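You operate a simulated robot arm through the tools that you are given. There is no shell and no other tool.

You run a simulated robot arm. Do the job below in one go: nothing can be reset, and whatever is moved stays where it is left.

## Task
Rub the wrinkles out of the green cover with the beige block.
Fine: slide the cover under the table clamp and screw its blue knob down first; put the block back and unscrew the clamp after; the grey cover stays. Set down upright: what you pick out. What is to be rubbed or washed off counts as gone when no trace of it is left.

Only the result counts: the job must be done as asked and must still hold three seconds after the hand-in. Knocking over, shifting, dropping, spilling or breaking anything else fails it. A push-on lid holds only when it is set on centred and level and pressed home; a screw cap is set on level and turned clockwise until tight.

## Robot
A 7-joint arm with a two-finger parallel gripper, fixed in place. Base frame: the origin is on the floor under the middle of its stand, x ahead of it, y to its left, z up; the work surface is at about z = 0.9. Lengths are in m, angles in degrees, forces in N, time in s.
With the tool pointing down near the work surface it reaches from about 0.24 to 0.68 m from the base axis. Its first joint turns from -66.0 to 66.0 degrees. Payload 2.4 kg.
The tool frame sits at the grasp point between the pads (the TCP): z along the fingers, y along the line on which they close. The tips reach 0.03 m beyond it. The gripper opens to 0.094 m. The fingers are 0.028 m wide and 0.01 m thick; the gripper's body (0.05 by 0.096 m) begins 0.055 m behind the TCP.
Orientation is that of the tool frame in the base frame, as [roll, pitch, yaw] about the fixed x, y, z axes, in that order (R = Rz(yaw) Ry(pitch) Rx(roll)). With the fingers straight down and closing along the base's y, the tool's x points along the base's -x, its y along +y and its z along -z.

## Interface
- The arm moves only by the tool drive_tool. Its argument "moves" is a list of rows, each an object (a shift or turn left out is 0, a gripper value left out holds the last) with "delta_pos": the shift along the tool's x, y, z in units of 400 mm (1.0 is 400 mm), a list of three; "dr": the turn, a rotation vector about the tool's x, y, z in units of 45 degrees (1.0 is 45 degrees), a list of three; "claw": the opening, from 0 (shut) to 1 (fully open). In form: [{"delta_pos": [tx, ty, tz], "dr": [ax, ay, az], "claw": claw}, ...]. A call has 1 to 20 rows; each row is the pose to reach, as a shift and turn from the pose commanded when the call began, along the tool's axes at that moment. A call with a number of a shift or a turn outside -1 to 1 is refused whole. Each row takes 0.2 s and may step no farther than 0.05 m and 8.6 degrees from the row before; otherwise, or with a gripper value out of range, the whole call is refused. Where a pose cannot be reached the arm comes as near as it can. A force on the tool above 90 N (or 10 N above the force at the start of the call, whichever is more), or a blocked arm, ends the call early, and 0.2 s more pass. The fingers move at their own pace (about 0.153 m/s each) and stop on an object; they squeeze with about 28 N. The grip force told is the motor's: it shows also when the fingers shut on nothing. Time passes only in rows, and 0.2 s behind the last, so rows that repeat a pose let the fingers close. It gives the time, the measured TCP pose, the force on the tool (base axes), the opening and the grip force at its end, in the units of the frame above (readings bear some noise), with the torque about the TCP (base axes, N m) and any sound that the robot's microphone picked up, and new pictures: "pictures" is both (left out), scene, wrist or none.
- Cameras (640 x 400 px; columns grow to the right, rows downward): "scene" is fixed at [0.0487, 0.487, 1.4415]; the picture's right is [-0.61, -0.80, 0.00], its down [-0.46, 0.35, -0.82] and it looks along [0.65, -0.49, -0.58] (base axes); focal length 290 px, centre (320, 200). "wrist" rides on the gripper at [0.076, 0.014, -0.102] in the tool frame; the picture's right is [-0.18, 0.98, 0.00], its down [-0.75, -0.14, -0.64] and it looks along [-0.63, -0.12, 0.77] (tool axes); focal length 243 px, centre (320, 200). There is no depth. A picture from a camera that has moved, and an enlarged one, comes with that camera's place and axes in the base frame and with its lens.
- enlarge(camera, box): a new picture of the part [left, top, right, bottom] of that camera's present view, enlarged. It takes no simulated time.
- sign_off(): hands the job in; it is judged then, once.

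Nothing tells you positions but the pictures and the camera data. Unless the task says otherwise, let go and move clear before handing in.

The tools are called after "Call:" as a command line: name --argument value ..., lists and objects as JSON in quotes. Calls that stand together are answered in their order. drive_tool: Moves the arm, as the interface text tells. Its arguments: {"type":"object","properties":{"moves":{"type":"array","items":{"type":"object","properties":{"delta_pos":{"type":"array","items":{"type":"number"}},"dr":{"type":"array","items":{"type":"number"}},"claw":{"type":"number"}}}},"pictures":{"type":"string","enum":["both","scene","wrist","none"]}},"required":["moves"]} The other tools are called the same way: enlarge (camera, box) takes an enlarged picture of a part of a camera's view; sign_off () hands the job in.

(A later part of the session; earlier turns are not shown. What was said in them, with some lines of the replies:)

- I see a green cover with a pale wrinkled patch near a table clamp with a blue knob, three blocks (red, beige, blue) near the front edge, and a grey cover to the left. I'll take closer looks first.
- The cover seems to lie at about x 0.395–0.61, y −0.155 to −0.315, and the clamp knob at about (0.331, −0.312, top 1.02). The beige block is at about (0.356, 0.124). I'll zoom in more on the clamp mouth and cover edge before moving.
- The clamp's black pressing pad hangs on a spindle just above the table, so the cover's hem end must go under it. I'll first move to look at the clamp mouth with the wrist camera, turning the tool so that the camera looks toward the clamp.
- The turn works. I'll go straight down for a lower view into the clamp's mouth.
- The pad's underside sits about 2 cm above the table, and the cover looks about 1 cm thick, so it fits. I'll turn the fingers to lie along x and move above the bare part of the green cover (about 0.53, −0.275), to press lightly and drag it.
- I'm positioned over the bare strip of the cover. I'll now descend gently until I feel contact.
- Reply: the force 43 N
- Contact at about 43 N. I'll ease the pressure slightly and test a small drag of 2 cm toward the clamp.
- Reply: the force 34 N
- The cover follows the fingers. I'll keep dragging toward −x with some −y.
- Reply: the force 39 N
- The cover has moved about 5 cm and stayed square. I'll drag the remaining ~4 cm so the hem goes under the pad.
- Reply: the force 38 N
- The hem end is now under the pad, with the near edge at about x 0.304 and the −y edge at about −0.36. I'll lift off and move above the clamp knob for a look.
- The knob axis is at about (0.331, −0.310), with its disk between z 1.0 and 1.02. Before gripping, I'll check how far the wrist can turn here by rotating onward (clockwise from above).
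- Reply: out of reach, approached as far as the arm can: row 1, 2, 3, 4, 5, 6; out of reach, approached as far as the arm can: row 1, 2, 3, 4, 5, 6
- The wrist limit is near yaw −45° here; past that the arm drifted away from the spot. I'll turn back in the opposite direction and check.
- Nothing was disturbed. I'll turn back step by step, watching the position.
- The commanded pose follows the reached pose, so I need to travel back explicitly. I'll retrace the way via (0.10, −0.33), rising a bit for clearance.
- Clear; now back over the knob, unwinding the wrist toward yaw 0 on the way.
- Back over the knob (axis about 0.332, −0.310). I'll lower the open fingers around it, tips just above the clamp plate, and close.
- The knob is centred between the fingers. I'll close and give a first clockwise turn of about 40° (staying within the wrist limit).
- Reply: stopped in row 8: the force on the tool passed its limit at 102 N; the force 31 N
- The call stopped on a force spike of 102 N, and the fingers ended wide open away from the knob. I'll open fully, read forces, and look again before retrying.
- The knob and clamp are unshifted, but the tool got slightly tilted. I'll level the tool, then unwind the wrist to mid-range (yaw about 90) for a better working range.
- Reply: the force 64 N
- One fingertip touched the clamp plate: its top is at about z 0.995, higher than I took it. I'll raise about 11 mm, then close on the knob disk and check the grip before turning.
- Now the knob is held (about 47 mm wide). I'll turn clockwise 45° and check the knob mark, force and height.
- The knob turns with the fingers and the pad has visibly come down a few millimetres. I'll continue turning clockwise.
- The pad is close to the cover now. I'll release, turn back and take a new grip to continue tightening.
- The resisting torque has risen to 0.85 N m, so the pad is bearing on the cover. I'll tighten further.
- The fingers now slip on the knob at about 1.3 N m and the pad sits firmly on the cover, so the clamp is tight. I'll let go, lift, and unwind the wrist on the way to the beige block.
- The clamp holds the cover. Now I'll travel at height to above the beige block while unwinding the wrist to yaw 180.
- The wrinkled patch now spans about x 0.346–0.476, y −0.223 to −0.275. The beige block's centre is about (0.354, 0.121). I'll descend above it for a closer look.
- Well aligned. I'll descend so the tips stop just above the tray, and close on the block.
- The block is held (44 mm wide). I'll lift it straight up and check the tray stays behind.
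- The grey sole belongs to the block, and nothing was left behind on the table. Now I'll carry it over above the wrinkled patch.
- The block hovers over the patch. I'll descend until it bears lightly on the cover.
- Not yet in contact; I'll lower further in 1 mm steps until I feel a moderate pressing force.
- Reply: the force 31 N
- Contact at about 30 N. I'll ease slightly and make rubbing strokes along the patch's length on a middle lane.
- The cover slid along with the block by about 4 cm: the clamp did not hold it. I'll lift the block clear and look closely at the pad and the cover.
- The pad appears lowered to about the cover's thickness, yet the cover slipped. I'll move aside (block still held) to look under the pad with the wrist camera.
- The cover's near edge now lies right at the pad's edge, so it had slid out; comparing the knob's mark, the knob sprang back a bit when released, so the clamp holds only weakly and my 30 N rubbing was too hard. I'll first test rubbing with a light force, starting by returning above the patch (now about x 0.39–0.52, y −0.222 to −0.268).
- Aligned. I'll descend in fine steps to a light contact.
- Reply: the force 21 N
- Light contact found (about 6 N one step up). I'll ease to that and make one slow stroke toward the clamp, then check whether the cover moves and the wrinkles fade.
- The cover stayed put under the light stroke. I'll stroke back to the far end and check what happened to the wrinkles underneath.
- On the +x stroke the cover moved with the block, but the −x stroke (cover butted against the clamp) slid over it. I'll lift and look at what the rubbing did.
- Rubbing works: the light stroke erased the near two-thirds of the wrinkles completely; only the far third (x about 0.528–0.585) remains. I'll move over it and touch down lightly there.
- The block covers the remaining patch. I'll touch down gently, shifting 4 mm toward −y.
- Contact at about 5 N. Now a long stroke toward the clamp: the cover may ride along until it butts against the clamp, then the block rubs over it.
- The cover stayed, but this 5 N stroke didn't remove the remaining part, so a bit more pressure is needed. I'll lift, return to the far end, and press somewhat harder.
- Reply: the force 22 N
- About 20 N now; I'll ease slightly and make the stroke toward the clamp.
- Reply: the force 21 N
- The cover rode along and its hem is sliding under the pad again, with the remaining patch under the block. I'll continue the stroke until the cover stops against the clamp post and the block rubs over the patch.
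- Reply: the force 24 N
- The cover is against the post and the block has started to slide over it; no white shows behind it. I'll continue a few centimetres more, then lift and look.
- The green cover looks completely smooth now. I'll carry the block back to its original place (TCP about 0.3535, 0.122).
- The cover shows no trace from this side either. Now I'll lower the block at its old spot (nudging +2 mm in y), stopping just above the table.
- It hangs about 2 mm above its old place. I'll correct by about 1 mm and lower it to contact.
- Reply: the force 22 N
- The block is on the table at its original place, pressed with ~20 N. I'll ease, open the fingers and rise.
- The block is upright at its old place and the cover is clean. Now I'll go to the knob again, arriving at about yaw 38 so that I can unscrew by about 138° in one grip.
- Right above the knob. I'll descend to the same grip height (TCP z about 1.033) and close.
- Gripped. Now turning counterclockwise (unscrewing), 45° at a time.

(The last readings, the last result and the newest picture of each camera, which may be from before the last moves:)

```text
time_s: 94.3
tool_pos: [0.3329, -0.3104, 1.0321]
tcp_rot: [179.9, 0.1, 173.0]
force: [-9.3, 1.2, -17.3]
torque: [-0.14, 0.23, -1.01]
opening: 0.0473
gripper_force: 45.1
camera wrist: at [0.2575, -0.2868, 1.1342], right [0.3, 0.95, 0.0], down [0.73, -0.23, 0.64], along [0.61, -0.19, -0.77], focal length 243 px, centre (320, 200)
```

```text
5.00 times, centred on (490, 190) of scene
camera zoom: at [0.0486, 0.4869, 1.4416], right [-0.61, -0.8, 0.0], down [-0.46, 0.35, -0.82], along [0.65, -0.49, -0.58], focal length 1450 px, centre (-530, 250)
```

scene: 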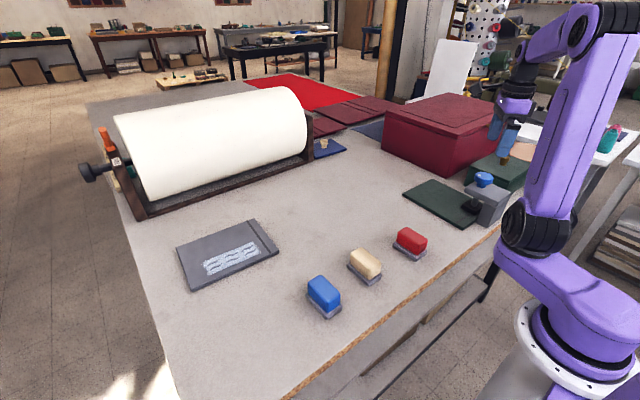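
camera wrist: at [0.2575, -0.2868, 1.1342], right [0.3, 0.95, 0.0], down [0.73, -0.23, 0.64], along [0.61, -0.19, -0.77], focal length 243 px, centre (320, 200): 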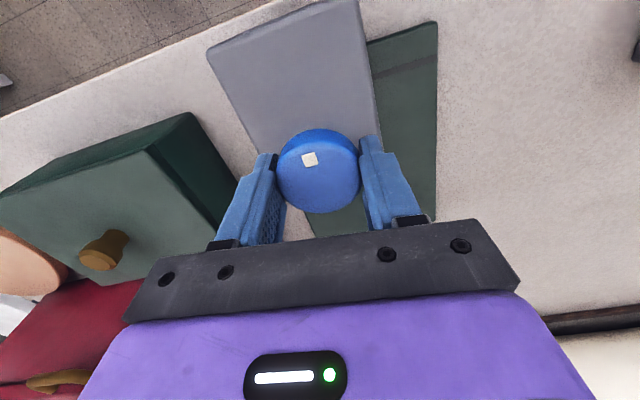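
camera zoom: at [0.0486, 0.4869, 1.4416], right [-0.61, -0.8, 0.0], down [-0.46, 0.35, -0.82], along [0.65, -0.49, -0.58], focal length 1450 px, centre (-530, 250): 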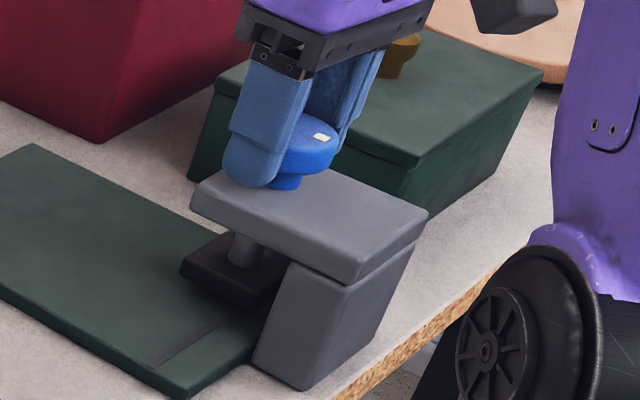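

The resisting torque of about −1 N m shows the knob has reached its open stop, and the pad is back up. I'll let go and rise clear.

Call:
drive_tool --moves '[{"dr": [0, 0, 0.08]}, {"dr": [0, 0, 0.08], "claw": 1.0}, {"dr": [0, 0, 0.08], "claw": 1.0}, {"dr": [0, 0, 0.08], "delta_pos": [0, 0, -0.1]}, {"dr": [0, 0, 0.08], "delta_pos": [0, 0, -0.2]}, {"dr": [0, 0, 0.08], "delta_pos": [0, 0, -0.3]}, {"dr": [0, 0, 0.08], "delta_pos": [0, 0, -0.4]}, {"dr": [0, 0, 0.08], "delta_pos": [0, 0, -0.5]}]' --pictures "both"

Call:
enlarge --camera "scene" --box '[440, 150, 540, 230]'

Call:
enlarge --camera "scene" --box '[395, 170, 490, 235]'

```text
time_s: 96.1
tool_pos: [0.3318, -0.3104, 1.2332]
tcp_rot: [-180.0, 0.0, 169.4]
force: [0.3, 0.4, 0.5]
torque: [0.01, 0.0, -0.03]
opening: 0.0941
gripper_force: 0.0
camera wrist: at [0.2583, -0.2824, 1.335], right [0.36, 0.93, 0.0], down [0.72, -0.28, 0.64], along [0.6, -0.23, -0.77], focal length 243 px, centre (320, 200)
```

scene: 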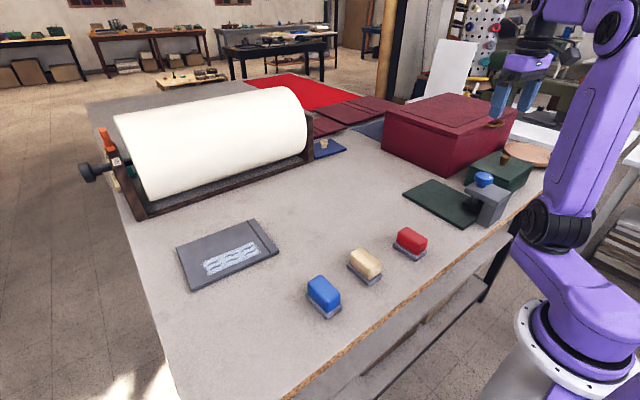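
wrist: 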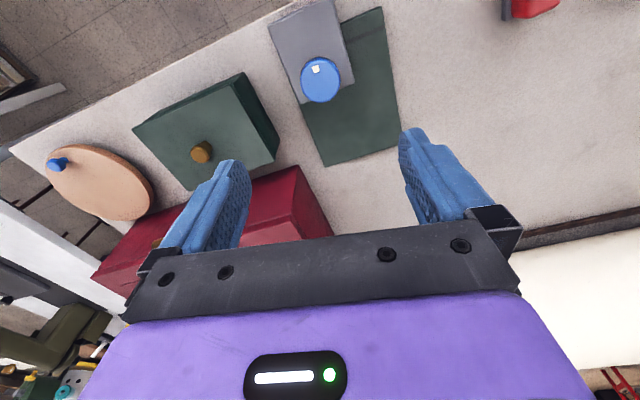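

```text
5.00 times, centred on (490, 190) of scene
camera zoom: at [0.0487, 0.487, 1.4415], right [-0.61, -0.8, 0.0], down [-0.46, 0.35, -0.82], along [0.65, -0.49, -0.58], focal length 1450 px, centre (-530, 250)
```

zoom: 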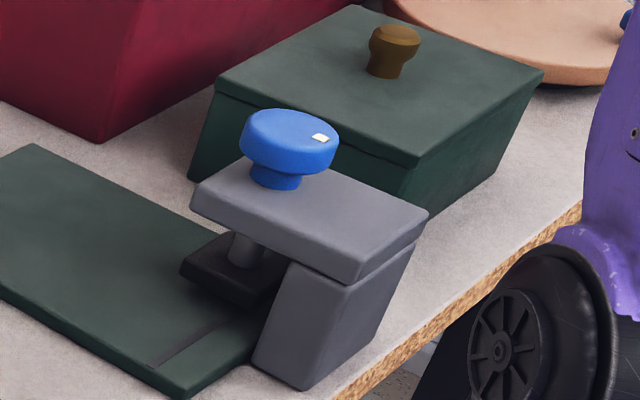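

```text
6.15 times, centred on (442, 202) of scene
camera zoom: at [0.0487, 0.487, 1.4415], right [-0.61, -0.8, 0.0], down [-0.46, 0.35, -0.82], along [0.65, -0.49, -0.58], focal length 1784 px, centre (-434, 185)
```

zoom: 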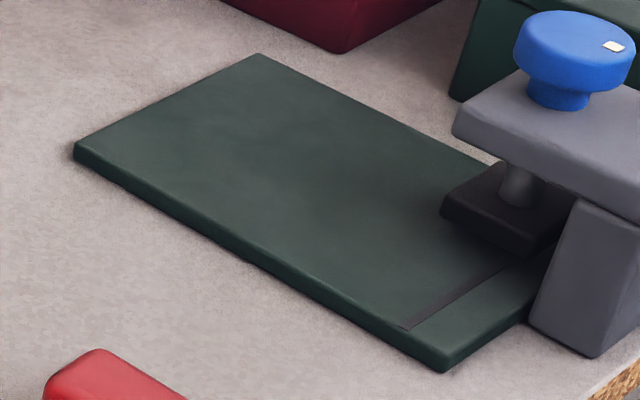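

The knob mark and pad are back as at the start. One last close look at the cover from above for any faint traces, and at the rest of the table.

Call:
enlarge --camera "wrist" --box '[280, 0, 420, 170]'

Call:
enlarge --camera "scene" --box '[160, 200, 440, 330]'

```text
2.35 times, centred on (350, 85) of wrist
camera zoom: at [0.2583, -0.2824, 1.335], right [0.36, 0.93, 0.0], down [0.72, -0.28, 0.64], along [0.6, -0.23, -0.77], focal length 571 px, centre (249, 471)
```

zoom: 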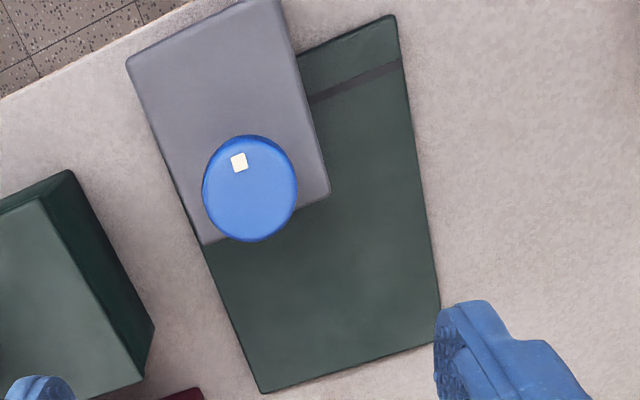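

```text
2.29 times, centred on (300, 265) of scene
camera zoom: at [0.0487, 0.487, 1.4415], right [-0.61, -0.8, 0.0], down [-0.46, 0.35, -0.82], along [0.65, -0.49, -0.58], focal length 663 px, centre (366, 51)
```

zoom: 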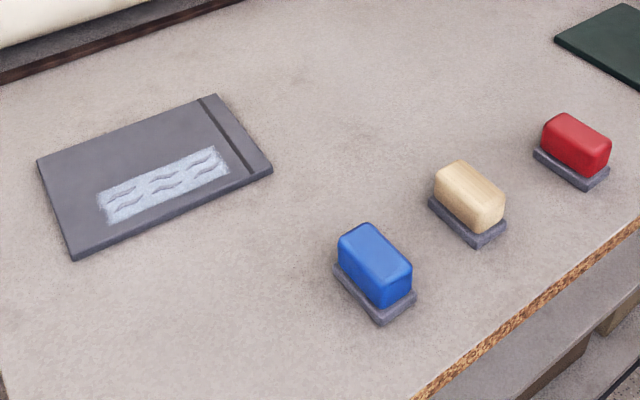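

The green cover shows no wrinkles and the beige block stands upright at its old place. The clamp is unscrewed, the grey cover and other blocks are untouched, and the gripper is empty and clear, so I'm handing in.

Call:
sign_off

```text
The job is handed in.
```

I rubbed the wrinkles out of the green cover with the beige block, and the last close-up pictures from both cameras show no trace of them. I've handed the job in.

- **Clamping:** I slid the cover under the clamp and screwed the knob down, but the clamp did not hold. The cover slid out during the first hard strokes. I finished by rubbing towards the clamp, with the cover pushed up against the clamp post.
- **Block:** It stands upright where it was at the start, to within a couple of millimetres.
- **Clamp:** It is unscrewed back to its starting position. The hem end of the green cover still lies under the raised pad.
- **Everything else:** The grey cover and the red and blue blocks show no change in the pictures. While I was finding the grip on the knob, a finger hit the clamp plate twice, at up to about 100 N. The clamp did not shift.
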